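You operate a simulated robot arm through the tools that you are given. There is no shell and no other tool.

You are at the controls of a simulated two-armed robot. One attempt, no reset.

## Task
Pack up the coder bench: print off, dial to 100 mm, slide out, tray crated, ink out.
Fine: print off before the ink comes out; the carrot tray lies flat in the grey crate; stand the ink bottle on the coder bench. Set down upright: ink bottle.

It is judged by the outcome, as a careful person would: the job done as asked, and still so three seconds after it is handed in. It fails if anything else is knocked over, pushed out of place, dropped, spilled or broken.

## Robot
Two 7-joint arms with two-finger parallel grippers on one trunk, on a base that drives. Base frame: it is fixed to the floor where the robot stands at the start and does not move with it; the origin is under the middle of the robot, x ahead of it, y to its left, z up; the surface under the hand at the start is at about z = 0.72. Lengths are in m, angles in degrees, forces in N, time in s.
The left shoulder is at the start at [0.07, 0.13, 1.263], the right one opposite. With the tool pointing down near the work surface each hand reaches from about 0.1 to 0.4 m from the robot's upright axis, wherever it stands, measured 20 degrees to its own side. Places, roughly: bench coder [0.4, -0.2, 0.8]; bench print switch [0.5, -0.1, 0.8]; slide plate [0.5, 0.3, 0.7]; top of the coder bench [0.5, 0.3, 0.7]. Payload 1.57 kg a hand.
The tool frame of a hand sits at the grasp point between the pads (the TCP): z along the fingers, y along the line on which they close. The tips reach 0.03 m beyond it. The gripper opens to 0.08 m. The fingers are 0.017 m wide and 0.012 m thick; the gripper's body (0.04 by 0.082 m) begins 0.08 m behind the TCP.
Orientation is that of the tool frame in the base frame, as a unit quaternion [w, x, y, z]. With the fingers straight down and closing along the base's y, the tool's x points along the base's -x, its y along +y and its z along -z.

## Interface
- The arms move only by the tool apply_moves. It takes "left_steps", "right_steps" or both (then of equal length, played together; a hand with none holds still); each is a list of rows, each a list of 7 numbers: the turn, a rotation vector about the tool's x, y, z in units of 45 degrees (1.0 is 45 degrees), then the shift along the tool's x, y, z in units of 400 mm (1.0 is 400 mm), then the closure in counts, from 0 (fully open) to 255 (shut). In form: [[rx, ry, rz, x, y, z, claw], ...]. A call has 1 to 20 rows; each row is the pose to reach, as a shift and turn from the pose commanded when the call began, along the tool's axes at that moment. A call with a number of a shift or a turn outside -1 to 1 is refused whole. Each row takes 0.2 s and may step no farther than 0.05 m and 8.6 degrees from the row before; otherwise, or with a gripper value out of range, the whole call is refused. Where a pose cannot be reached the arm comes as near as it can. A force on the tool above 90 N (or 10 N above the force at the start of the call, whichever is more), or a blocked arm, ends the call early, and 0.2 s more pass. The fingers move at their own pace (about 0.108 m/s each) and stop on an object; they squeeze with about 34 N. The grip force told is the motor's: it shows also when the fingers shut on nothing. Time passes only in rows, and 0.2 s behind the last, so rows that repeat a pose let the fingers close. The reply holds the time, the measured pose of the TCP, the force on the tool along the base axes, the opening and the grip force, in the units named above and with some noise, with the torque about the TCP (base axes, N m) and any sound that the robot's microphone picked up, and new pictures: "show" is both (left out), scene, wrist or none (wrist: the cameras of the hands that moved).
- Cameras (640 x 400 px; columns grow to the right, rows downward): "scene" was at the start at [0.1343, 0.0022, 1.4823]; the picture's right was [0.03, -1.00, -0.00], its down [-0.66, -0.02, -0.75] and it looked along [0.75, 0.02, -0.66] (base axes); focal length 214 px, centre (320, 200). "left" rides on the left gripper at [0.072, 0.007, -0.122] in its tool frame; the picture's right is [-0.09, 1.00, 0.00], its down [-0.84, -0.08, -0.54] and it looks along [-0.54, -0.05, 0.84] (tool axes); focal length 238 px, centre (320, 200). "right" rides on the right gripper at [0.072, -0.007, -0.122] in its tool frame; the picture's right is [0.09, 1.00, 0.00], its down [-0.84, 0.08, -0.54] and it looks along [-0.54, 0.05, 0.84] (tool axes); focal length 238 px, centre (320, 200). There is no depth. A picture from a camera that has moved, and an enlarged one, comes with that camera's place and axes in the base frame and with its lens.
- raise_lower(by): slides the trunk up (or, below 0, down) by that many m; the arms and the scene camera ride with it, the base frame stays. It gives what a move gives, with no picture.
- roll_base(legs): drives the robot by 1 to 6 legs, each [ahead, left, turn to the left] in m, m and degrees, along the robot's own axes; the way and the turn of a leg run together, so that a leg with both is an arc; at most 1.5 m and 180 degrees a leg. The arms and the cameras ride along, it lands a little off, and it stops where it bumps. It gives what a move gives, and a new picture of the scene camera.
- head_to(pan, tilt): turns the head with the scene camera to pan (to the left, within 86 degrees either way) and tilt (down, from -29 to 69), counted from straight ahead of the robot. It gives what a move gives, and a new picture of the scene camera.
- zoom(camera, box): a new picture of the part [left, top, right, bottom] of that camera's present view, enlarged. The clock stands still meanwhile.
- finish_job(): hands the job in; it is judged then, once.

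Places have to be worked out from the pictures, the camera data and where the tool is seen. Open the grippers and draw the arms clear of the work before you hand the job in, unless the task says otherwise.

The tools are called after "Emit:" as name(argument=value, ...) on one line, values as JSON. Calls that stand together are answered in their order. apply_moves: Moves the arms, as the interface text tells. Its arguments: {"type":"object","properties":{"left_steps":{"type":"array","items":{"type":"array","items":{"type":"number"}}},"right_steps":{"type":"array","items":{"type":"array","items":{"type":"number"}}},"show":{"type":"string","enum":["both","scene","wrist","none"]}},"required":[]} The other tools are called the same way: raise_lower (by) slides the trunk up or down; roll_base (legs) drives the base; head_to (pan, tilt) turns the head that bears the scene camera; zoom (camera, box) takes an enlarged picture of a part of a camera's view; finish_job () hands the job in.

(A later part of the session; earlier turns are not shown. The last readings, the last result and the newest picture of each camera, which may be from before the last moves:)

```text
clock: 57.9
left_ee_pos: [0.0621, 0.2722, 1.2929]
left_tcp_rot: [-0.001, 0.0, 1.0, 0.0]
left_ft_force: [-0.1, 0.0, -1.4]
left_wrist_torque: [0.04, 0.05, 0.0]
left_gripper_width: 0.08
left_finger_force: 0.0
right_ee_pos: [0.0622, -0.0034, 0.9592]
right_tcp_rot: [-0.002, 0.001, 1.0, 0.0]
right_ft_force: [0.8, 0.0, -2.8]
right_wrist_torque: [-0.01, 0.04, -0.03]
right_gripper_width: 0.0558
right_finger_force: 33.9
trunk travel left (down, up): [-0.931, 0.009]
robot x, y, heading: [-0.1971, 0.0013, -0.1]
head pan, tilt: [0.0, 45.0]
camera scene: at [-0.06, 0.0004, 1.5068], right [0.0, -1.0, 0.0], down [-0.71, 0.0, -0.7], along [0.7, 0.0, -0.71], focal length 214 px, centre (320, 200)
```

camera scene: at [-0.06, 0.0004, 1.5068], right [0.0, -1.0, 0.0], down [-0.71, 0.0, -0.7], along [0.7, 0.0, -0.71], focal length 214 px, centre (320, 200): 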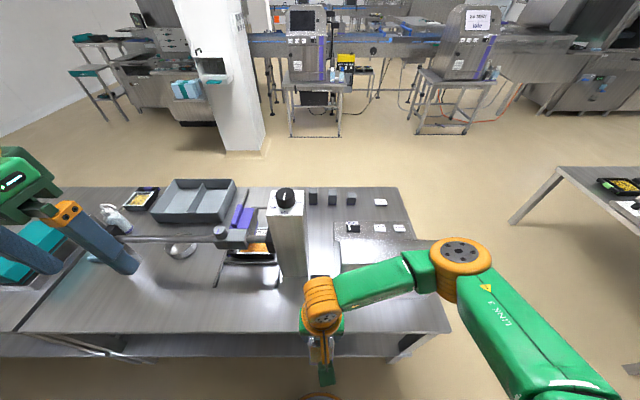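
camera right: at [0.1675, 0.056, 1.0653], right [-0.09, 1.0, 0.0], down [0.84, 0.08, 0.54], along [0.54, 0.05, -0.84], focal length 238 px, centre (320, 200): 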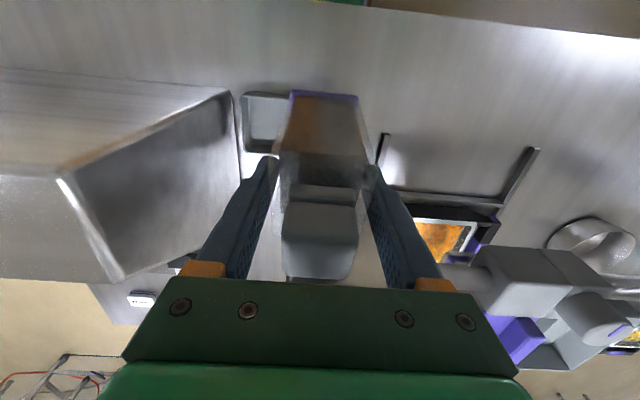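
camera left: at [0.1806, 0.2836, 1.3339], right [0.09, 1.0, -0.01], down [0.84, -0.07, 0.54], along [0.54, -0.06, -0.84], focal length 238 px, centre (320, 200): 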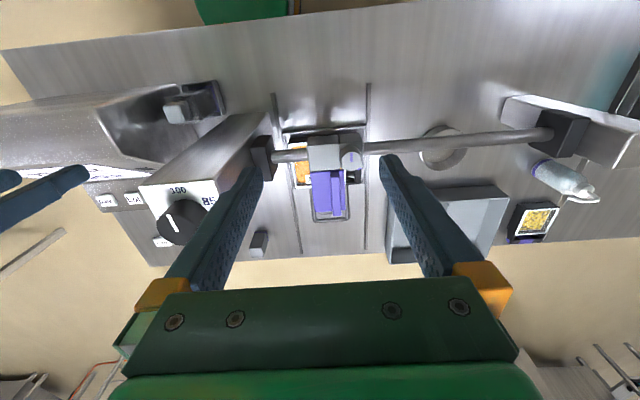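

Backed off cleanly, and the bench's near-left area is free. Driving left 0.5 m.

Emit:
roll_base(legs=[[0, 0.5, 0]])

```text
clock: 60.8
left_ee_pos: [0.0558, 0.7705, 1.2948]
left_tcp_rot: [0.0, -0.001, 1.0, 0.001]
left_ft_force: [-0.2, 0.3, -0.6]
left_wrist_torque: [0.02, -0.03, 0.0]
left_gripper_width: 0.0798
left_finger_force: 0.0
right_ee_pos: [0.0571, 0.497, 0.9593]
right_tcp_rot: [0.0, 0.0, 1.0, 0.001]
right_ft_force: [-0.1, 0.0, -3.5]
right_wrist_torque: [0.02, -0.04, 0.01]
right_gripper_width: 0.0556
right_finger_force: 33.7
trunk travel left (down, up): [-0.931, 0.009]
robot x, y, heading: [-0.1997, 0.4973, 0.1]
head pan, tilt: [0.0, 45.0]
camera scene: at [-0.0662, 0.4985, 1.5073], right [0.0, -1.0, 0.0], down [-0.71, 0.0, -0.71], along [0.71, 0.0, -0.71], focal length 214 px, centre (320, 200)
```

scene: 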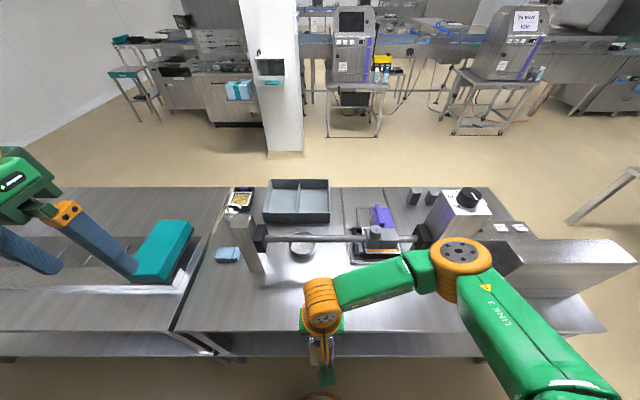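

Clear view now: the near-left bench is free. I'll go another 0.1 m left (keeping my elbow away from the dial tower) and then forward 0.19 m.

Emit:
roll_base(legs=[[0, 0.1, 0], [0.19, 0, 0]])

```text
clock: 63.1
left_ee_pos: [0.2403, 0.8732, 1.2966]
left_tcp_rot: [0.003, -0.001, 1.0, 0.0]
left_ft_force: [-0.5, 0.7, -0.1]
left_wrist_torque: [0.02, -0.06, 0.02]
left_gripper_width: 0.0799
left_finger_force: 0.1
right_ee_pos: [0.2428, 0.5976, 0.9609]
right_tcp_rot: [0.002, 0.0, 1.0, 0.0]
right_ft_force: [1.2, 0.1, -2.7]
right_wrist_torque: [-0.01, -0.04, -0.02]
right_gripper_width: 0.0558
right_finger_force: 34.4
trunk travel left (down, up): [-0.931, 0.009]
robot x, y, heading: [-0.0129, 0.6034, 0.2]
head pan, tilt: [0.0, 45.0]
camera scene: at [0.1169, 0.6007, 1.5078], right [0.0, -1.0, 0.0], down [-0.7, 0.0, -0.71], along [0.71, 0.0, -0.7], focal length 214 px, centre (320, 200)
```

scene: 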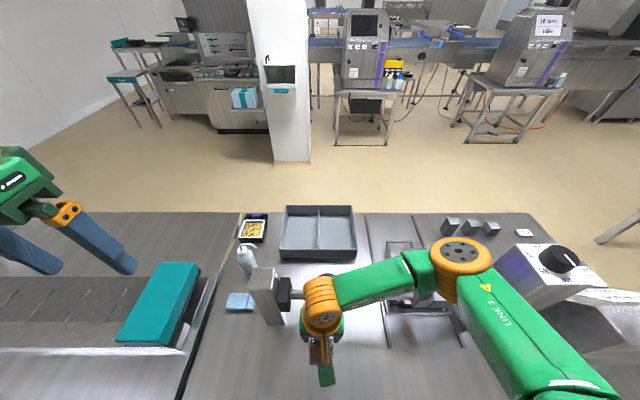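

Let me check the right wrist view for clearance around the placing spot.

Emit:
zoom(camera="right", box=[0, 0, 640, 400])

Emit:
zoom(camera="left", box=[0, 0, 640, 400])

Emit:
zoom(camera="scene", box=[220, 240, 420, 400])

```text
1.00 times, centred on (320, 200) of right (not enlarged: the box is as wide or as high as the picture)
camera zoom: at [0.1699, 0.5921, 1.081], right [-0.09, 1.0, 0.0], down [0.83, 0.08, 0.55], along [0.54, 0.05, -0.84], focal length 238 px, centre (320, 200)
```

zoom: 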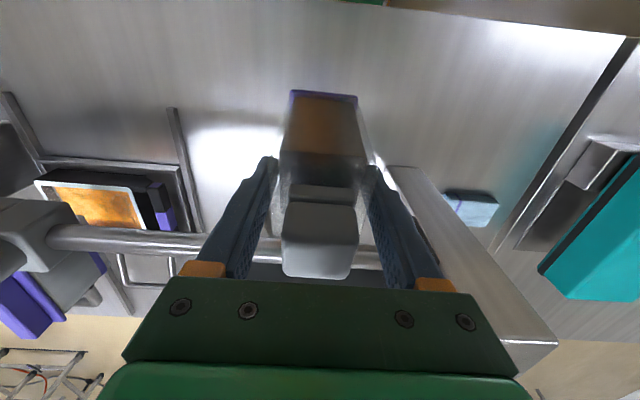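

```text
1.00 times, centred on (320, 200) of left (not enlarged: the box is as wide or as high as the picture)
camera zoom: at [0.1667, 0.8777, 1.4159], right [0.09, 1.0, 0.0], down [0.83, -0.07, 0.55], along [0.54, -0.05, -0.84], focal length 238 px, centre (320, 200)
```

zoom: 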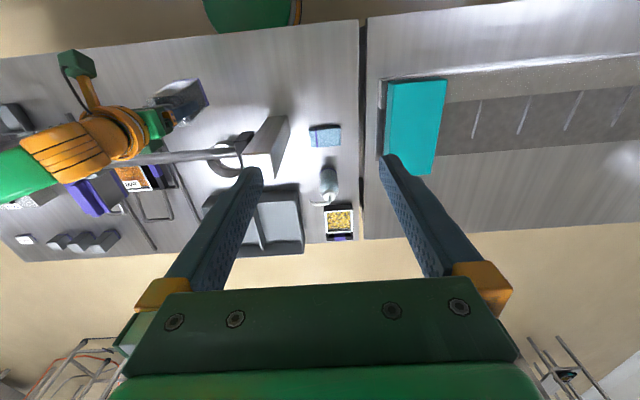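

```text
2.50 times, centred on (320, 320) of scene
camera zoom: at [0.1169, 0.6007, 1.5078], right [0.0, -1.0, 0.0], down [-0.7, 0.0, -0.71], along [0.71, 0.0, -0.7], focal length 536 px, centre (320, -100)
```

zoom: 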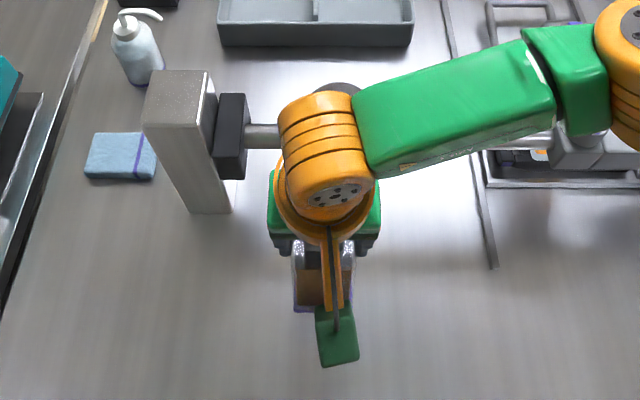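

The elbow hangs to the right-forward of my hand, over the stamp head here. I'll back the robot off 0.14 m and extend the hand instead, so the elbow stays over free bench.

Emit:
roll_base(legs=[[-0.14, 0, 0]])

Emit:
apply_moves(right_steps=[[0, 0, 0, -0.1, 0, 0, 255], [0, 0, 0, -0.2, 0, 0, 255], [0, 0, 0, -0.3, 0, 0, 255], [0, 0, 0, -0.3, 0, 0, 255]], show="both")

```text
clock: 64.4
left_ee_pos: [0.109, 0.8714, 1.2937]
left_tcp_rot: [-0.002, -0.001, 1.0, -0.001]
left_ft_force: [0.1, -0.2, -0.5]
left_wrist_torque: [0.02, 0.02, 0.0]
left_gripper_width: 0.0799
left_finger_force: 0.1
right_ee_pos: [0.1081, 0.598, 0.9598]
right_tcp_rot: [-0.002, 0.002, 1.0, 0.0]
right_ft_force: [0.2, -0.6, -4.1]
right_wrist_torque: [-0.03, -0.02, -0.01]
right_gripper_width: 0.0561
right_finger_force: 34.2
trunk travel left (down, up): [-0.931, 0.009]
robot x, y, heading: [-0.1513, 0.6028, -0.0]
head pan, tilt: [0.0, 45.0]
camera scene: at [-0.0131, 0.6003, 1.5068], right [0.0, -1.0, 0.0], down [-0.71, 0.0, -0.7], along [0.7, 0.0, -0.71], focal length 214 px, centre (320, 200)
```

scene: 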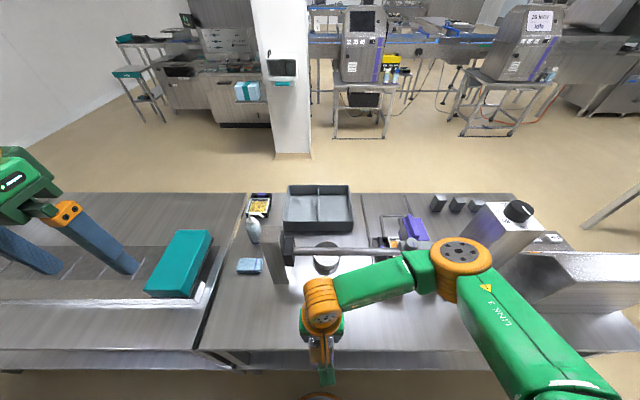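

```text
clock: 65.4
left_ee_pos: [0.1035, 0.8729, 1.2955]
left_tcp_rot: [0.001, -0.001, 1.0, 0.0]
left_ft_force: [0.4, 0.3, -0.6]
left_wrist_torque: [0.0, -0.02, -0.04]
left_gripper_width: 0.0801
left_finger_force: 0.0
right_ee_pos: [0.2254, 0.5984, 0.9597]
right_tcp_rot: [0.0, -0.001, 1.0, 0.0]
right_ft_force: [0.1, 1.3, -3.1]
right_wrist_torque: [0.0, 0.01, 0.03]
right_gripper_width: 0.0561
right_finger_force: 33.9
trunk travel left (down, up): [-0.931, 0.009]
robot x, y, heading: [-0.1484, 0.6006, 0.1]
head pan, tilt: [0.0, 45.0]
camera scene: at [-0.0187, 0.6004, 1.5074], right [0.0, -1.0, 0.0], down [-0.71, 0.0, -0.71], along [0.71, 0.0, -0.71], focal length 214 px, centre (320, 200)
camera right: at [0.1536, 0.5931, 1.0801], right [-0.09, 1.0, 0.0], down [0.84, 0.08, 0.54], along [0.54, 0.05, -0.84], focal length 238 px, centre (320, 200)
```

scene: 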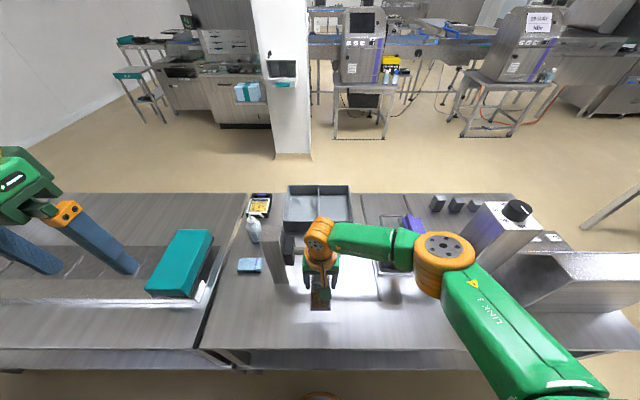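
right: 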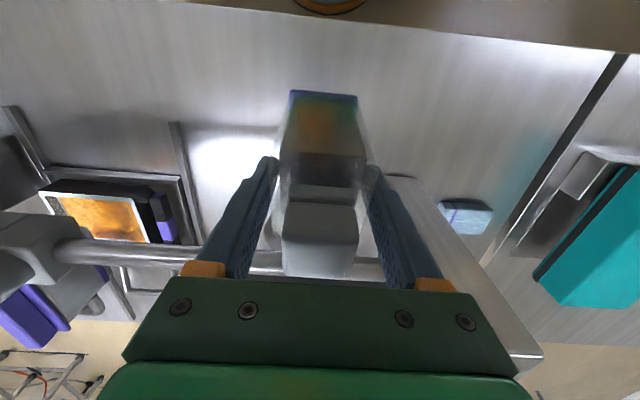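

Now the elbow is over empty bench. I'll check the bottle's tilt in the left camera.

Emit:
zoom(camera="left", box=[0, 0, 320, 200])

Emit:
zoom(camera="scene", box=[270, 210, 370, 330])

Emit:
zoom(camera="right", box=[220, 70, 420, 220])

```text
2.00 times, centred on (160, 100) of left
camera zoom: at [0.0311, 0.8774, 1.4152], right [0.09, 1.0, 0.0], down [0.84, -0.08, 0.54], along [0.54, -0.05, -0.84], focal length 477 px, centre (640, 400)
```

zoom: 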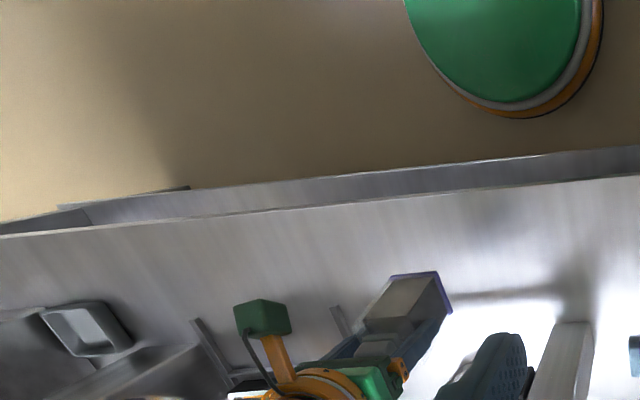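

```text
3.33 times, centred on (320, 270) of scene
camera zoom: at [-0.0187, 0.6004, 1.5074], right [0.0, -1.0, 0.0], down [-0.71, 0.0, -0.71], along [0.71, 0.0, -0.71], focal length 715 px, centre (320, -33)
```

zoom: 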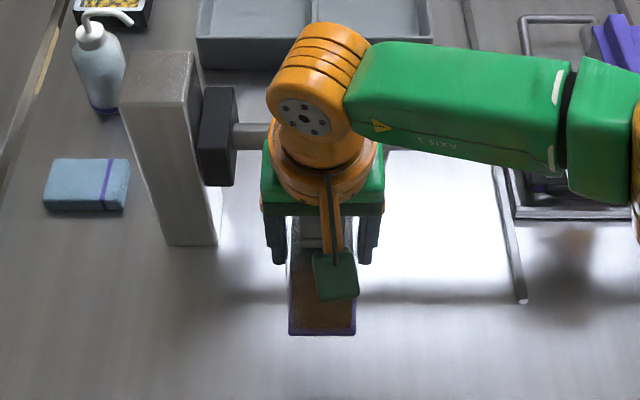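

```text
2.67 times, centred on (320, 145) of right
camera zoom: at [0.1536, 0.5931, 1.0801], right [-0.09, 1.0, 0.0], down [0.84, 0.08, 0.54], along [0.54, 0.05, -0.84], focal length 636 px, centre (320, 347)
```

zoom: 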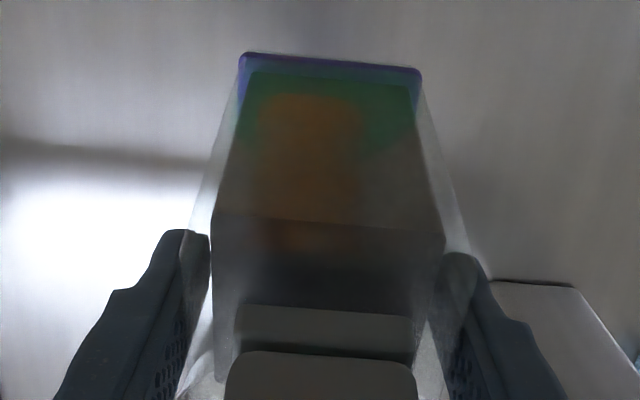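

The bottle is pitched about 8° in the grip (its bottom swung toward me). I'll tilt the hand -8° to bring the bottle vertical, then lower to just above the bench.

Emit:
apply_moves(right_steps=[[0, -0.09, 0, 0, 0, 0, 255], [0, -0.178, 0, 0, 0, 0, 255], [0, -0.178, 0, 0, 0, 0.1, 255], [0, -0.178, 0, 0, 0, 0.2, 255], [0, -0.178, 0, 0, 0, 0.28, 255], [0, -0.178, 0, 0, 0, 0.28, 255]], show="both")

Emit:
zoom(camera="scene", box=[270, 240, 370, 360])

Emit:
zoom(camera="left", box=[80, 100, 260, 200])

```text
clock: 66.8
left_ee_pos: [0.1039, 0.871, 1.294]
left_tcp_rot: [0.0, -0.002, 1.0, 0.001]
left_ft_force: [-0.8, -0.1, -0.5]
left_wrist_torque: [-0.01, -0.02, -0.02]
left_gripper_width: 0.0799
left_finger_force: 0.0
right_ee_pos: [0.2252, 0.5968, 0.8466]
right_tcp_rot: [0.07, 0.0, 0.998, 0.0]
right_ft_force: [0.0, 0.3, -3.8]
right_wrist_torque: [0.02, 0.0, 0.01]
right_gripper_width: 0.0557
right_finger_force: 33.8
trunk travel left (down, up): [-0.931, 0.009]
robot x, y, heading: [-0.1521, 0.5994, 0.2]
head pan, tilt: [0.0, 45.0]
camera scene: at [-0.0179, 0.6002, 1.5073], right [0.0, -1.0, 0.0], down [-0.71, 0.0, -0.71], along [0.71, 0.0, -0.71], focal length 214 px, centre (320, 200)
camera right: at [0.1365, 0.5923, 0.9559], right [-0.09, 1.0, -0.01], down [0.75, 0.08, 0.65], along [0.65, 0.05, -0.76], focal length 238 px, centre (320, 200)
```

scene: 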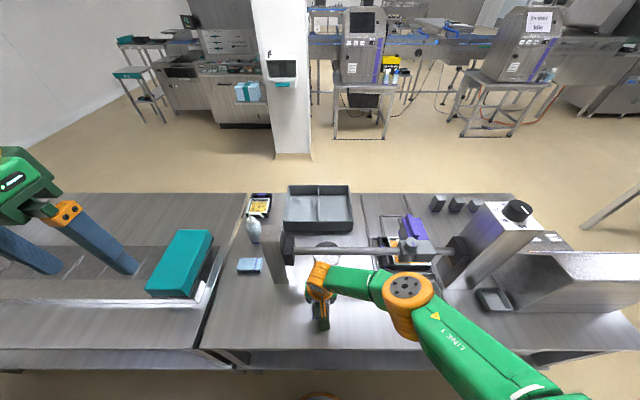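
right: 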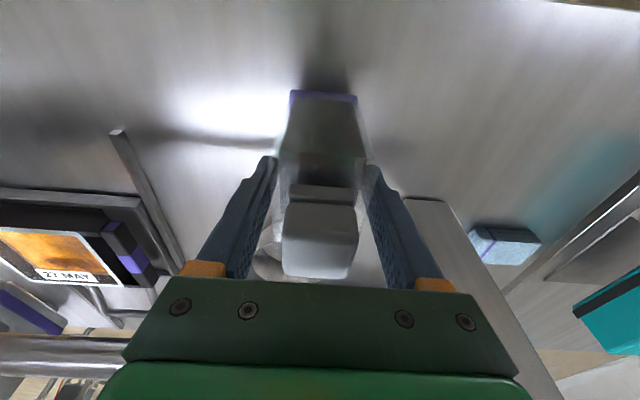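

```text
3.33 times, centred on (320, 300) of scene
camera zoom: at [-0.0179, 0.6002, 1.5073], right [0.0, -1.0, 0.0], down [-0.71, 0.0, -0.71], along [0.71, 0.0, -0.71], focal length 715 px, centre (320, -133)
```

zoom: 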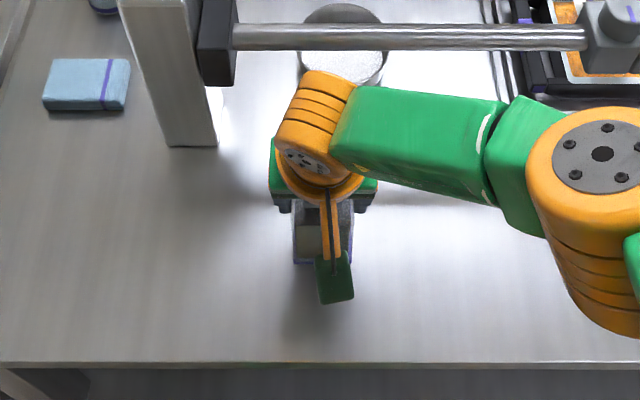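

```text
3.56 times, centred on (170, 150) of left
camera zoom: at [0.0318, 0.8772, 1.4152], right [0.09, 1.0, 0.0], down [0.84, -0.08, 0.54], along [0.54, -0.05, -0.84], focal length 848 px, centre (853, 378)
```

zoom: 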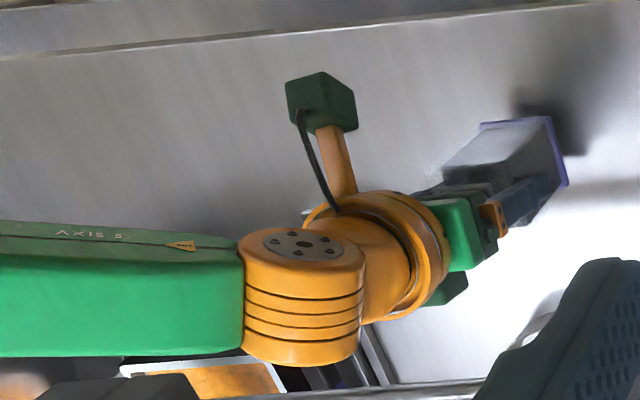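

The bottle's base now looks level, about 3 cm above the bench. Lowering slowly toward contact.

Emit:
apply_moves(right_steps=[[0, 0, 0, 0.0031, 0, 0.0223, 255], [0, 0, 0, 0.0062, 0, 0.0445, 255], [0, 0, 0, 0.0094, 0, 0.0668, 255]], show="wrist")

```text
clock: 67.6
left_ee_pos: [0.1003, 0.8717, 1.2953]
left_tcp_rot: [0.002, 0.0, 1.0, 0.001]
left_ft_force: [-0.4, 0.3, 1.2]
left_wrist_torque: [0.0, 0.0, 0.04]
left_gripper_width: 0.0801
left_finger_force: 0.1
right_ee_pos: [0.2222, 0.5985, 0.8223]
right_tcp_rot: [0.072, 0.0, 0.997, 0.001]
right_ft_force: [2.3, -1.4, 6.8]
right_wrist_torque: [0.0, -0.55, -0.01]
right_gripper_width: 0.0558
right_finger_force: 34.1
trunk travel left (down, up): [-0.931, 0.009]
robot x, y, heading: [-0.1505, 0.6013, -0.3]
head pan, tilt: [0.0, 45.0]
camera right: at [0.1344, 0.5913, 0.931], right [-0.09, 1.0, -0.01], down [0.75, 0.08, 0.66], along [0.66, 0.05, -0.75], focal length 238 px, centre (320, 200)
```

right: 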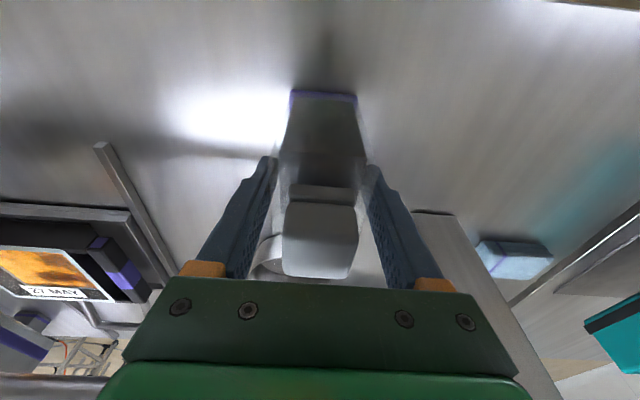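

Contact: the bottle touches, apparently at its far edge first. I'll tilt the hand slightly further (-2°) and press gently 1–2 mm so it sits flush.

Emit:
apply_moves(right_steps=[[0, -0.03, 0, 0.0, 0, 0.001, 255], [0, -0.05, 0, 0.0, 0, 0.003, 255], [0, -0.05, 0, 0.0, 0, 0.005, 255]], show="wrist")

Emit:
zoom(camera="left", box=[160, 100, 260, 160])

Emit:
zoom(camera="scene", box=[280, 260, 360, 330])

```text
clock: 68.4
left_ee_pos: [0.0989, 0.8709, 1.2955]
left_tcp_rot: [0.002, 0.0, 1.0, 0.0]
left_ft_force: [-0.1, 0.0, -0.2]
left_wrist_torque: [0.03, -0.03, -0.01]
left_gripper_width: 0.08
left_finger_force: 0.0
right_ee_pos: [0.2223, 0.597, 0.8199]
right_tcp_rot: [0.092, 0.0, 0.996, 0.0]
right_ft_force: [-2.5, -0.9, 22.1]
right_wrist_torque: [-0.05, 0.88, -0.02]
right_gripper_width: 0.056
right_finger_force: 34.1
trunk travel left (down, up): [-0.931, 0.009]
robot x, y, heading: [-0.1565, 0.603, 0.1]
head pan, tilt: [0.0, 45.0]
camera right: at [0.1295, 0.5914, 0.9264], right [-0.09, 1.0, -0.02], down [0.72, 0.08, 0.69], along [0.68, 0.05, -0.73], focal length 238 px, centre (320, 200)
```

right: 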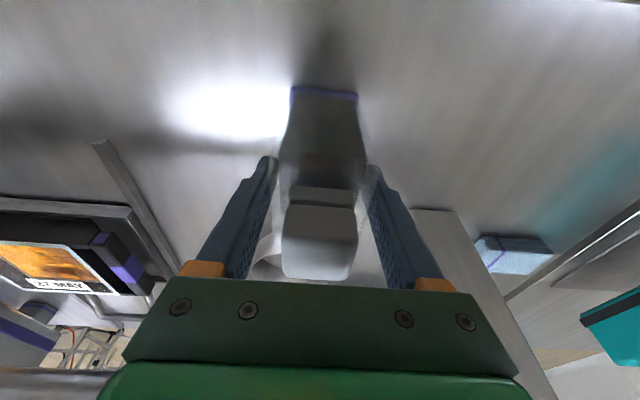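

```text
6.40 times, centred on (210, 130) of left
camera zoom: at [0.0259, 0.8772, 1.4162], right [0.09, 1.0, 0.0], down [0.83, -0.08, 0.55], along [0.54, -0.05, -0.84], focal length 1525 px, centre (1024, 648)
```

zoom: 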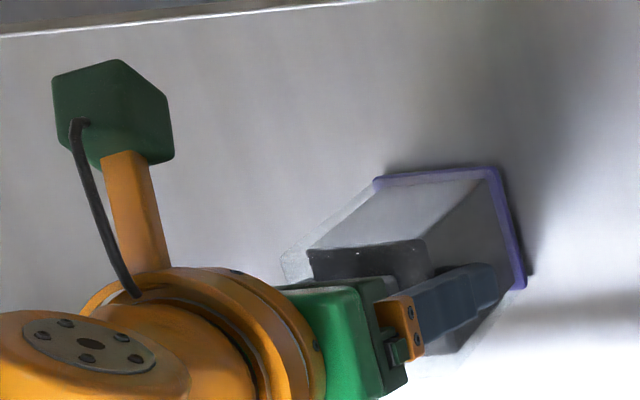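

```text
5.71 times, centred on (320, 295) of scene
camera zoom: at [-0.0243, 0.6002, 1.5081], right [0.0, -1.0, 0.0], down [-0.7, 0.0, -0.71], along [0.71, 0.0, -0.7], focal length 1226 px, centre (320, -343)
```

zoom: 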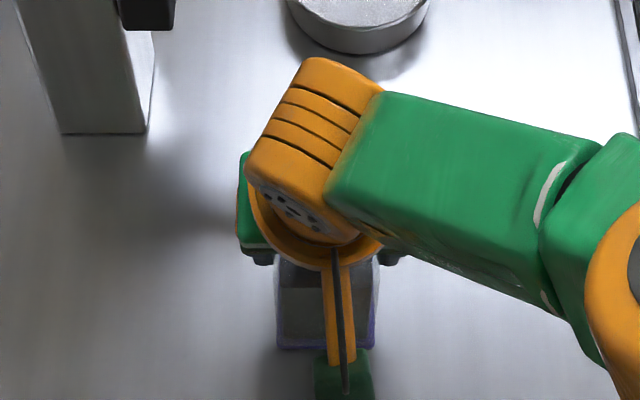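

The contact moved to the near edge, so flush is between. I'll tilt back about 1.2°, ease the pressure, then open the fingers.

Emit:
apply_moves(right_steps=[[0, 0.015, 0, 0.0, 0, -0.001, 255], [0, 0.026, 0, 0.0, 0, -0.003, 255], [0, 0.026, 0, 0.0, 0, -0.003, 255]], show="none")

```text
clock: 69.2
left_ee_pos: [0.1012, 0.8709, 1.2953]
left_tcp_rot: [0.002, -0.001, 1.0, 0.0]
left_ft_force: [-0.1, -0.5, -0.5]
left_wrist_torque: [0.08, -0.01, 0.03]
left_gripper_width: 0.0803
left_finger_force: 0.1
right_ee_pos: [0.2235, 0.5979, 0.821]
right_tcp_rot: [0.081, 0.0, 0.997, 0.0]
right_ft_force: [3.2, -0.2, 19.7]
right_wrist_torque: [0.05, -1.0, -0.02]
right_gripper_width: 0.0558
right_finger_force: 34.4
trunk travel left (down, up): [-0.931, 0.009]
robot x, y, heading: [-0.1491, 0.5954, 0.2]
head pan, tilt: [0.0, 45.0]
```

Within about half a degree of flush now. Opening the fingers to release.

Emit:
apply_moves(right_steps=[[0, -0.012, 0, 0.0, 0, 0.0, 255], [0, -0.012, 0, 0.0, 0, 0.0, 30], [0, -0.012, 0, 0.0, 0, 0.0, 10], [0, -0.012, 0, 0.0, 0, 0.0, 10]], show="wrist")

Emit:
zoom(camera="left", box=[160, 100, 260, 160])

```text
clock: 70.2
left_ee_pos: [0.1045, 0.8714, 1.2937]
left_tcp_rot: [0.0, -0.001, 1.0, 0.0]
left_ft_force: [0.3, 0.1, -0.5]
left_wrist_torque: [0.0, -0.01, -0.01]
left_gripper_width: 0.0798
left_finger_force: 0.0
right_ee_pos: [0.2251, 0.597, 0.8199]
right_tcp_rot: [0.083, 0.001, 0.997, 0.0]
right_ft_force: [-0.6, -0.6, -0.5]
right_wrist_torque: [-0.03, -0.02, 0.0]
right_gripper_width: 0.0772
right_finger_force: 0.1
trunk travel left (down, up): [-0.931, 0.009]
robot x, y, heading: [-0.1528, 0.6004, 0.1]
head pan, tilt: [0.0, 45.0]
camera right: at [0.1337, 0.5915, 0.9271], right [-0.09, 1.0, -0.02], down [0.73, 0.08, 0.67], along [0.67, 0.05, -0.74], focal length 238 px, centre (320, 200)
```

right: 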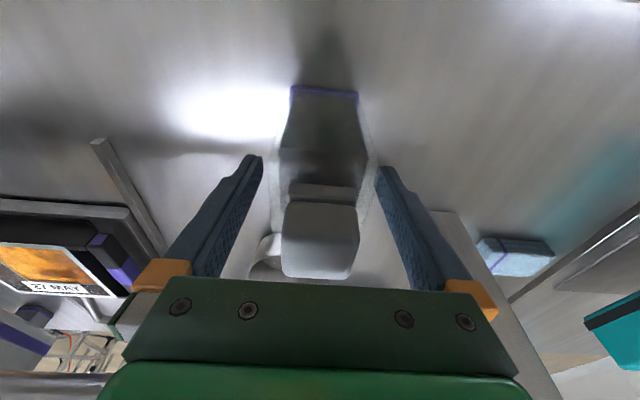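

```text
6.40 times, centred on (210, 130) of left
camera zoom: at [0.031, 0.8773, 1.4152], right [0.09, 1.0, 0.0], down [0.84, -0.08, 0.54], along [0.54, -0.05, -0.84], focal length 1525 px, centre (1024, 648)
```

zoom: 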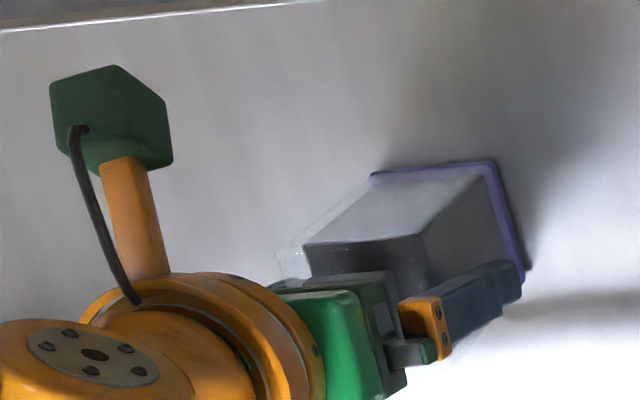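

Released with zero force; the bottle stands on its own. I withdraw the hand along its own axis, well above the cap.

Emit:
apply_moves(right_steps=[[0, 0, 0, 0, 0, -0.05, 10], [0, 0, 0, 0, 0, -0.12, 10], [0, 0, 0, 0, 0, -0.22, 10], [0, 0, 0, 0, 0, -0.32, 10], [0, 0, 0, 0, 0, -0.42, 10]], show="both")

Emit:
zoom(camera="left", box=[120, 80, 280, 180])

Emit:
zoom(camera="right", box=[220, 60, 420, 200])

```text
clock: 71.4
left_ee_pos: [0.1035, 0.872, 1.2939]
left_tcp_rot: [0.0, -0.001, 1.0, 0.0]
left_ft_force: [0.3, -0.2, -0.4]
left_wrist_torque: [0.02, 0.03, 0.0]
left_gripper_width: 0.08
left_finger_force: 0.2
right_ee_pos: [0.1963, 0.599, 0.9867]
right_tcp_rot: [0.084, 0.0, 0.996, 0.0]
right_ft_force: [-0.2, 0.0, 0.2]
right_wrist_torque: [0.02, 0.02, -0.01]
right_gripper_width: 0.0768
right_finger_force: 0.0
trunk travel left (down, up): [-0.931, 0.009]
robot x, y, heading: [-0.1524, 0.6003, 0.1]
head pan, tilt: [0.0, 45.0]
camera scene: at [-0.0192, 0.6001, 1.5074], right [0.0, -1.0, 0.0], down [-0.71, 0.0, -0.71], along [0.71, 0.0, -0.71], focal length 214 px, centre (320, 200)
camera right: at [0.1048, 0.5928, 1.093], right [-0.09, 1.0, -0.02], down [0.73, 0.08, 0.68], along [0.67, 0.05, -0.74], focal length 238 px, centre (320, 200)
```

scene: 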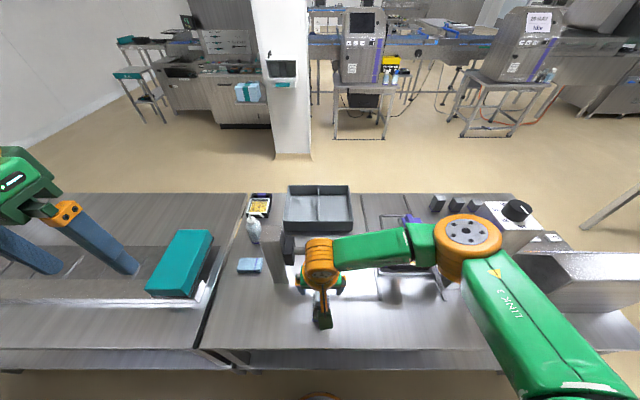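
right: 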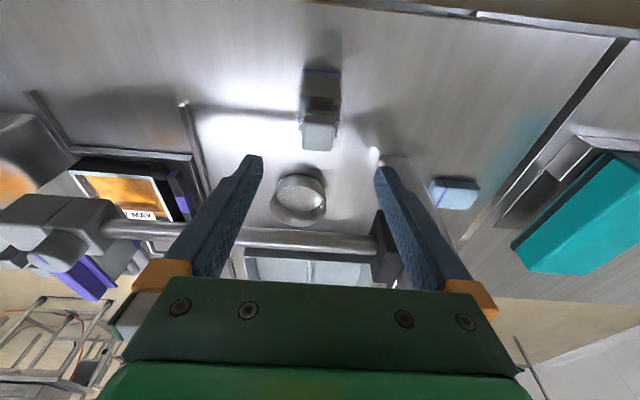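

```text
4.00 times, centred on (200, 130) of left
camera zoom: at [0.0306, 0.8771, 1.4153], right [0.09, 1.0, 0.0], down [0.84, -0.08, 0.54], along [0.54, -0.05, -0.84], focal length 953 px, centre (800, 480)
```

zoom: 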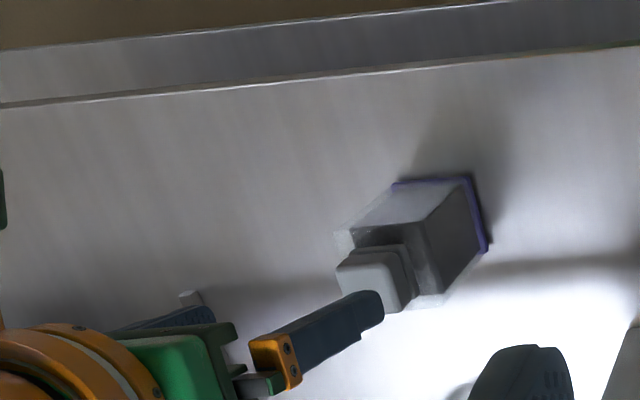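

```text
2.86 times, centred on (320, 130) of right
camera zoom: at [0.1048, 0.5928, 1.093], right [-0.09, 1.0, -0.02], down [0.73, 0.08, 0.68], along [0.67, 0.05, -0.74], focal length 681 px, centre (320, 400)
```

zoom: 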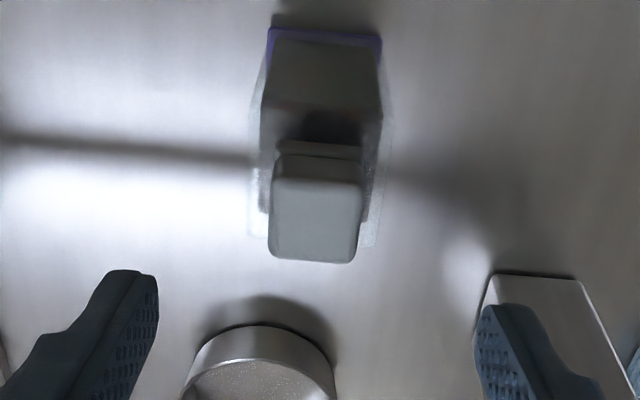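

The ink bottle stands upright, capped, at about (0.225, 0.597). The remaining work (slide handle, tray, crate) faces the far side, so I'll lift the right hand, then drive round the right end of the bench.

Emit:
apply_moves(right_steps=[[0, 0, 0, 0, 0, -0.12, 0], [0, 0.05, 0, 0.03, -0.02, -0.22, 0], [0, 0.1, 0, 0.06, -0.04, -0.32, 0], [0, 0.15, 0, 0.09, -0.06, -0.43, 0], [0, 0.213, 0, 0.114, -0.075, -0.526, 0]], show="none")

Emit:
roll_base(legs=[[-0.25, 0, 0], [0, -0.8, 0]])

```text
clock: 72.6
left_ee_pos: [0.1028, 0.8708, 1.2936]
left_tcp_rot: [0.0, 0.0, 1.0, 0.0]
left_ft_force: [0.2, -0.4, 0.4]
left_wrist_torque: [-0.01, 0.01, -0.01]
left_gripper_width: 0.0799
left_finger_force: 0.0
right_ee_pos: [0.1139, 0.5662, 1.1833]
right_tcp_rot: [0.0, 0.0, 1.0, 0.0]
right_ft_force: [-0.5, 0.0, -0.4]
right_wrist_torque: [-0.03, -0.02, 0.03]
right_gripper_width: 0.08
right_finger_force: 0.0
trunk travel left (down, up): [-0.931, 0.009]
robot x, y, heading: [-0.151, 0.6007, 0.0]
head pan, tilt: [0.0, 45.0]
```

```text
clock: 78.4
left_ee_pos: [-0.1439, 0.0633, 1.2939]
left_tcp_rot: [0.001, 0.0, 1.0, -0.001]
left_ft_force: [0.0, 0.2, -0.2]
left_wrist_torque: [0.01, -0.01, 0.05]
left_gripper_width: 0.0801
left_finger_force: 0.1
right_ee_pos: [-0.1335, -0.2414, 1.1837]
right_tcp_rot: [0.001, 0.001, 1.0, 0.0]
right_ft_force: [0.3, 0.1, 0.4]
right_wrist_torque: [0.0, 0.02, -0.03]
right_gripper_width: 0.0798
right_finger_force: 0.0
trunk travel left (down, up): [-0.931, 0.009]
robot x, y, heading: [-0.3982, -0.2058, 0.3]
head pan, tilt: [0.0, 45.0]
camera scene: at [-0.2668, -0.2073, 1.5074], right [0.0, -1.0, 0.0], down [-0.71, 0.0, -0.71], along [0.71, 0.0, -0.71], focal length 214 px, centre (320, 200)
```

scene: 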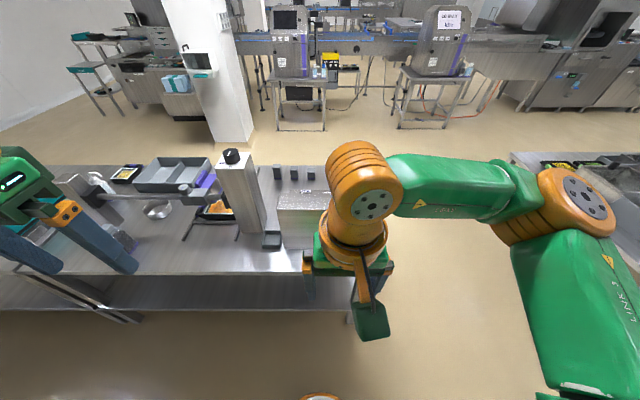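

The way is clear. Continue right to about y = -0.89, then forward past the bench end.

Emit:
roll_base(legs=[[0, -0.69, 0]])

Emit:
roll_base(legs=[[0.5, 0, 0]])

```text
clock: 82.2
left_ee_pos: [-0.1433, -0.6258, 1.2944]
left_tcp_rot: [0.001, 0.007, 1.0, -0.001]
left_ft_force: [-0.4, 0.2, 0.3]
left_wrist_torque: [-0.02, 0.0, 0.02]
left_gripper_width: 0.0801
left_finger_force: 0.1
right_ee_pos: [-0.1374, -0.9316, 1.1829]
right_tcp_rot: [0.002, 0.008, 1.0, -0.002]
right_ft_force: [-0.3, 0.3, 0.2]
right_wrist_torque: [-0.02, -0.02, 0.0]
right_gripper_width: 0.0801
right_finger_force: 0.1
trunk travel left (down, up): [-0.931, 0.009]
robot x, y, heading: [-0.4078, -0.8969, -0.6]
head pan, tilt: [0.0, 45.0]
camera scene: at [-0.2706, -0.8955, 1.5074], right [-0.01, -1.0, 0.0], down [-0.71, 0.01, -0.71], along [0.71, -0.01, -0.71], focal length 214 px, centre (320, 200)
```

scene: 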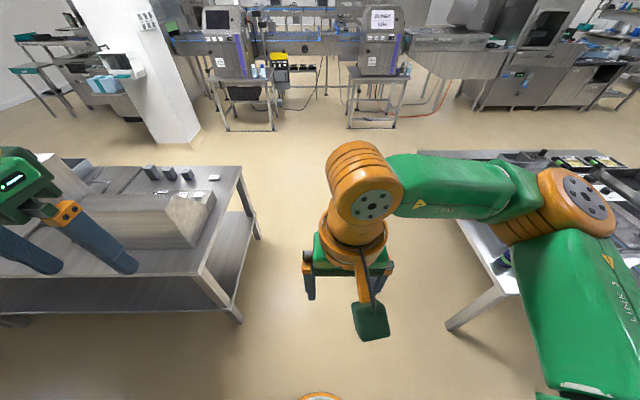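

```text
clock: 85.1
left_ee_pos: [0.3502, -0.6305, 1.2955]
left_tcp_rot: [0.002, 0.002, 1.0, 0.0]
left_ft_force: [0.1, 0.4, -0.6]
left_wrist_torque: [0.0, -0.02, 0.0]
left_gripper_width: 0.0799
left_finger_force: 0.1
right_ee_pos: [0.3618, -0.9354, 1.1841]
right_tcp_rot: [0.001, 0.005, 1.0, -0.001]
right_ft_force: [-0.8, -0.4, -0.2]
right_wrist_torque: [0.02, -0.03, 0.0]
right_gripper_width: 0.08
right_finger_force: 0.1
trunk travel left (down, up): [-0.931, 0.009]
robot x, y, heading: [0.0942, -0.9013, -0.5]
head pan, tilt: [0.0, 45.0]
camera scene: at [0.227, -0.9012, 1.5077], right [-0.01, -1.0, 0.0], down [-0.71, 0.0, -0.71], along [0.71, 0.0, -0.71], focal length 214 px, centre (320, 200)
```

scene: 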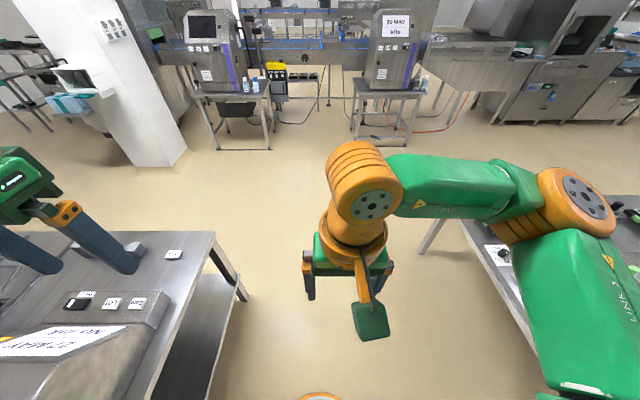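

Passage is clear on both sides. Forward another 1.2 m.

Emit:
roll_base(legs=[[1.2, 0, 0]])

```text
clock: 91.3
left_ee_pos: [1.5719, -0.6277, 1.294]
left_tcp_rot: [0.002, -0.002, 1.0, 0.0]
left_ft_force: [0.6, 0.2, 0.3]
left_wrist_torque: [0.0, -0.02, -0.02]
left_gripper_width: 0.08
left_finger_force: 0.1
right_ee_pos: [1.5837, -0.9328, 1.1836]
right_tcp_rot: [0.0, -0.001, 1.0, 0.0]
right_ft_force: [-0.5, 0.3, 0.1]
right_wrist_torque: [-0.01, -0.02, 0.02]
right_gripper_width: 0.0798
right_finger_force: 0.0
trunk travel left (down, up): [-0.931, 0.009]
robot x, y, heading: [1.3244, -0.8984, 0.5]
head pan, tilt: [0.0, 45.0]
camera scene: at [1.4507, -0.8996, 1.5075], right [0.01, -1.0, 0.0], down [-0.71, 0.0, -0.71], along [0.71, 0.0, -0.71], focal length 214 px, centre (320, 200)
```

scene: 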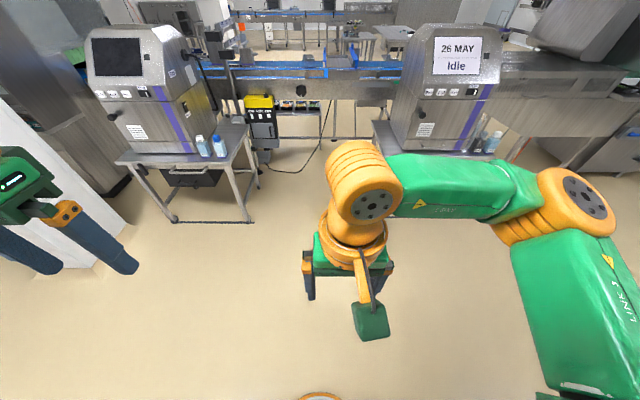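

At the far side with lots of room. Now turn 180° and move along to y ≈ 0.35 facing the bench.

Emit:
roll_base(legs=[[0, 0, 179.5], [0, -1.25, 0]])

```text
clock: 105.0
left_ee_pos: [1.0234, 0.0623, 1.2944]
left_tcp_rot: [-0.001, 1.0, 0.024, 0.0]
left_ft_force: [-0.2, -0.1, -0.5]
left_wrist_torque: [0.02, -0.01, 0.0]
left_gripper_width: 0.08
left_finger_force: 0.0
right_ee_pos: [0.9992, 0.3663, 1.1834]
right_tcp_rot: [-0.001, 1.0, 0.022, -0.001]
right_ft_force: [0.7, -0.2, 0.0]
right_wrist_torque: [0.02, 0.0, -0.02]
right_gripper_width: 0.0799
right_finger_force: 0.0
trunk travel left (down, up): [-0.931, 0.009]
robot x, y, heading: [1.2641, 0.3477, -177.4]
head pan, tilt: [0.0, 45.0]
camera scene: at [1.1352, 0.3388, 1.5074], right [-0.05, 1.0, 0.0], down [0.71, 0.03, -0.71], along [-0.71, -0.03, -0.71], focal length 214 px, centre (320, 200)
```

scene: 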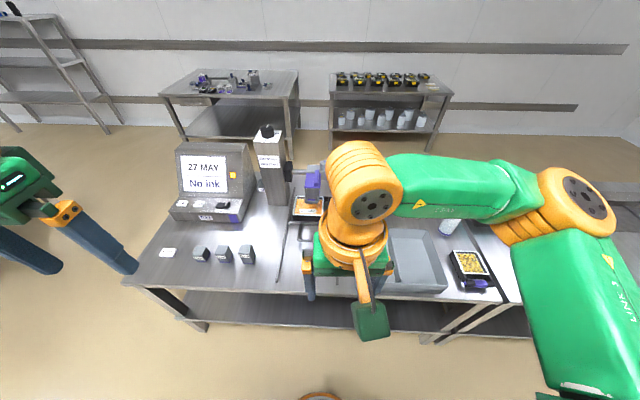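

I'm now facing the bench from its front. I'll correct the 2.6° heading error and move closer.

Emit:
roll_base(legs=[[0, 0, -2.6], [0.2, 0, 0]])

Emit:
zoom(camera="right", box=[0, 0, 640, 400])

Emit:
zoom(camera="left", box=[0, 0, 640, 400])

```text
clock: 107.0
left_ee_pos: [0.8152, 0.074, 1.2952]
left_tcp_rot: [0.0, 1.0, -0.001, -0.002]
left_ft_force: [-0.1, -0.8, -0.3]
left_wrist_torque: [-0.02, 0.05, 0.01]
left_gripper_width: 0.0803
left_finger_force: 0.0
right_ee_pos: [0.8032, 0.3795, 1.1844]
right_tcp_rot: [-0.001, 1.0, -0.002, -0.003]
right_ft_force: [0.5, 0.3, 0.0]
right_wrist_torque: [0.02, 0.04, -0.01]
right_gripper_width: 0.0798
right_finger_force: 0.2
trunk travel left (down, up): [-0.931, 0.009]
robot x, y, heading: [1.0648, 0.3462, 179.9]
head pan, tilt: [0.0, 45.0]
camera scene: at [0.9395, 0.3463, 1.5079], right [0.0, 1.0, 0.0], down [0.7, 0.0, -0.71], along [-0.71, 0.0, -0.7], focal length 214 px, centre (320, 200)
```

scene: 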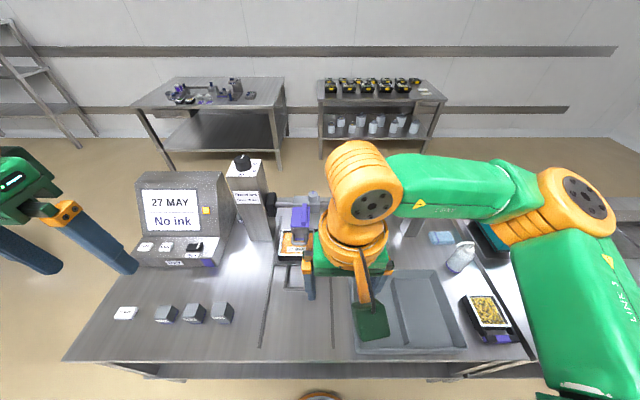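

```text
1.00 times, centred on (320, 200) of right (not enlarged: the box is as wide or as high as the picture)
camera zoom: at [0.8767, 0.3867, 1.3047], right [0.09, -1.0, 0.0], down [-0.83, -0.07, 0.55], along [-0.54, -0.05, -0.84], focal length 238 px, centre (320, 200)
```

zoom: 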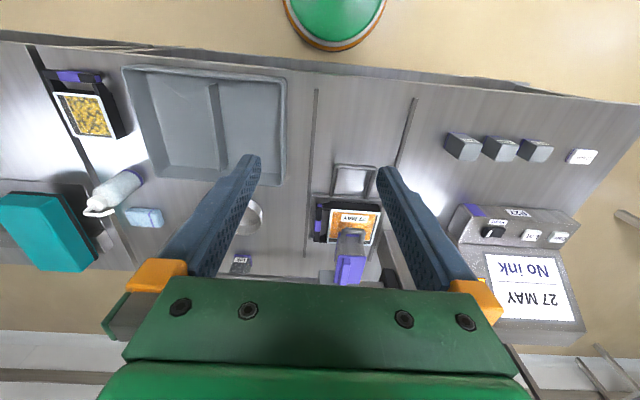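

```text
1.00 times, centred on (320, 200) of left (not enlarged: the box is as wide or as high as the picture)
camera zoom: at [0.8871, 0.0669, 1.416], right [-0.09, -1.0, 0.0], down [-0.83, 0.08, 0.55], along [-0.54, 0.05, -0.84], focal length 238 px, centre (320, 200)
```

zoom: 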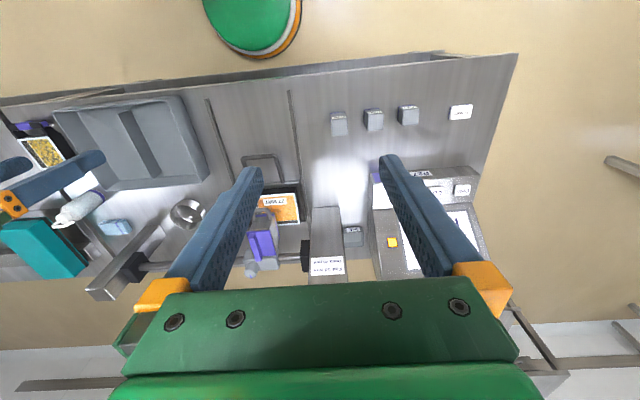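

Let me zoom to read the labels and study the slide, tray and handle from this side.

Emit:
zoom(camera="scene", box=[215, 140, 335, 300])

Emit:
zoom(camera="right", box=[280, 140, 440, 290])

Emit:
zoom(camera="left", box=[180, 80, 360, 290])

Emit:
zoom(camera="right", box=[0, 30, 300, 230])

Emit:
zoom(camera="scene", box=[50, 150, 250, 370])

```text
2.50 times, centred on (275, 220) of scene
camera zoom: at [0.9395, 0.3463, 1.5079], right [0.0, 1.0, 0.0], down [0.7, 0.0, -0.71], along [-0.71, 0.0, -0.7], focal length 536 px, centre (432, 150)
```

zoom: 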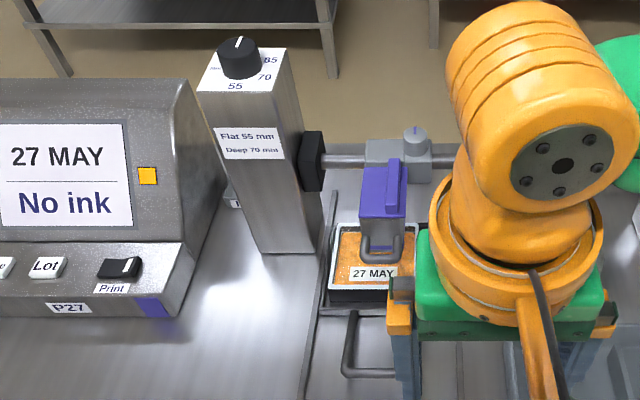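

```text
2.67 times, centred on (360, 215) of right
camera zoom: at [0.8767, 0.3867, 1.3047], right [0.09, -1.0, 0.0], down [-0.83, -0.07, 0.55], along [-0.54, -0.05, -0.84], focal length 636 px, centre (213, 160)
```

zoom: 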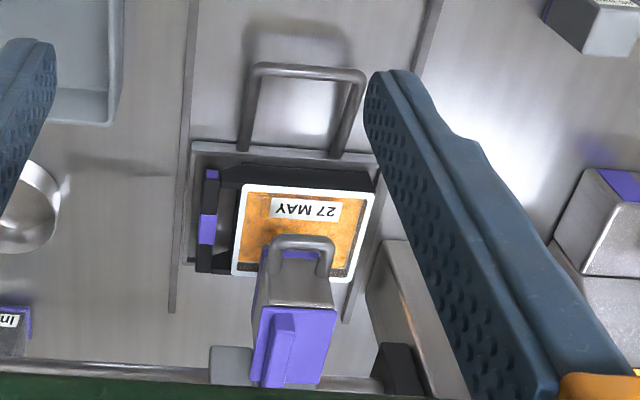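

```text
1.90 times, centred on (270, 185) of left
camera zoom: at [0.8871, 0.0669, 1.416], right [-0.09, -1.0, 0.0], down [-0.83, 0.08, 0.55], along [-0.54, 0.05, -0.84], focal length 454 px, centre (415, 229)
```

zoom: 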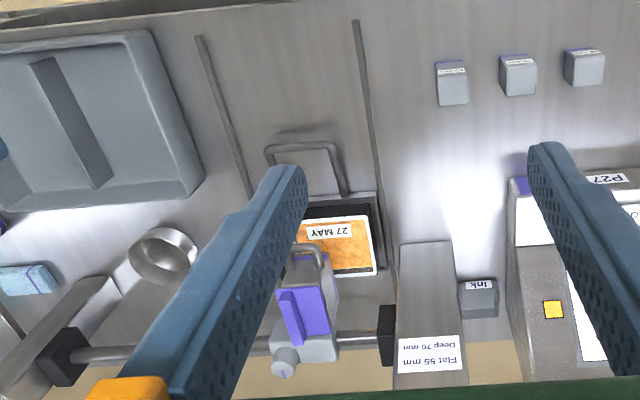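

```text
2.00 times, centred on (150, 130) of right
camera zoom: at [0.8767, 0.3867, 1.3047], right [0.09, -1.0, 0.0], down [-0.83, -0.07, 0.55], along [-0.54, -0.05, -0.84], focal length 477 px, centre (660, 340)
```

zoom: 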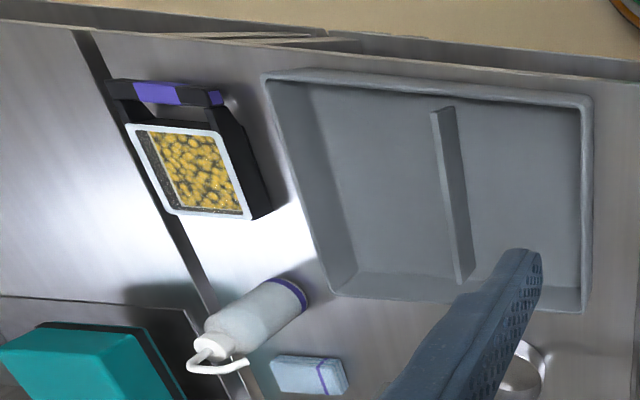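

```text
1.82 times, centred on (150, 260) of scene
camera zoom: at [0.9395, 0.3463, 1.5079], right [0.0, 1.0, 0.0], down [0.7, 0.0, -0.71], along [-0.71, 0.0, -0.7], focal length 390 px, centre (629, 91)
```

zoom: 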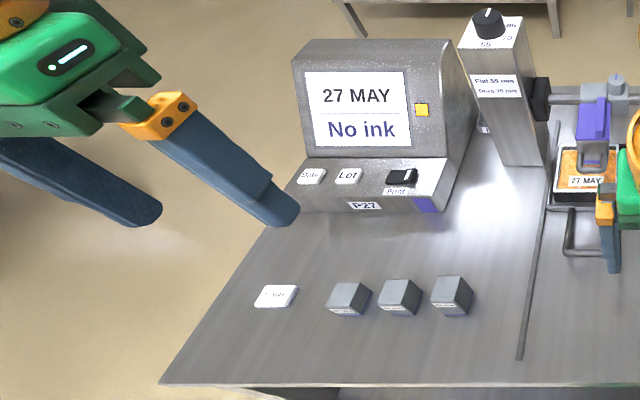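

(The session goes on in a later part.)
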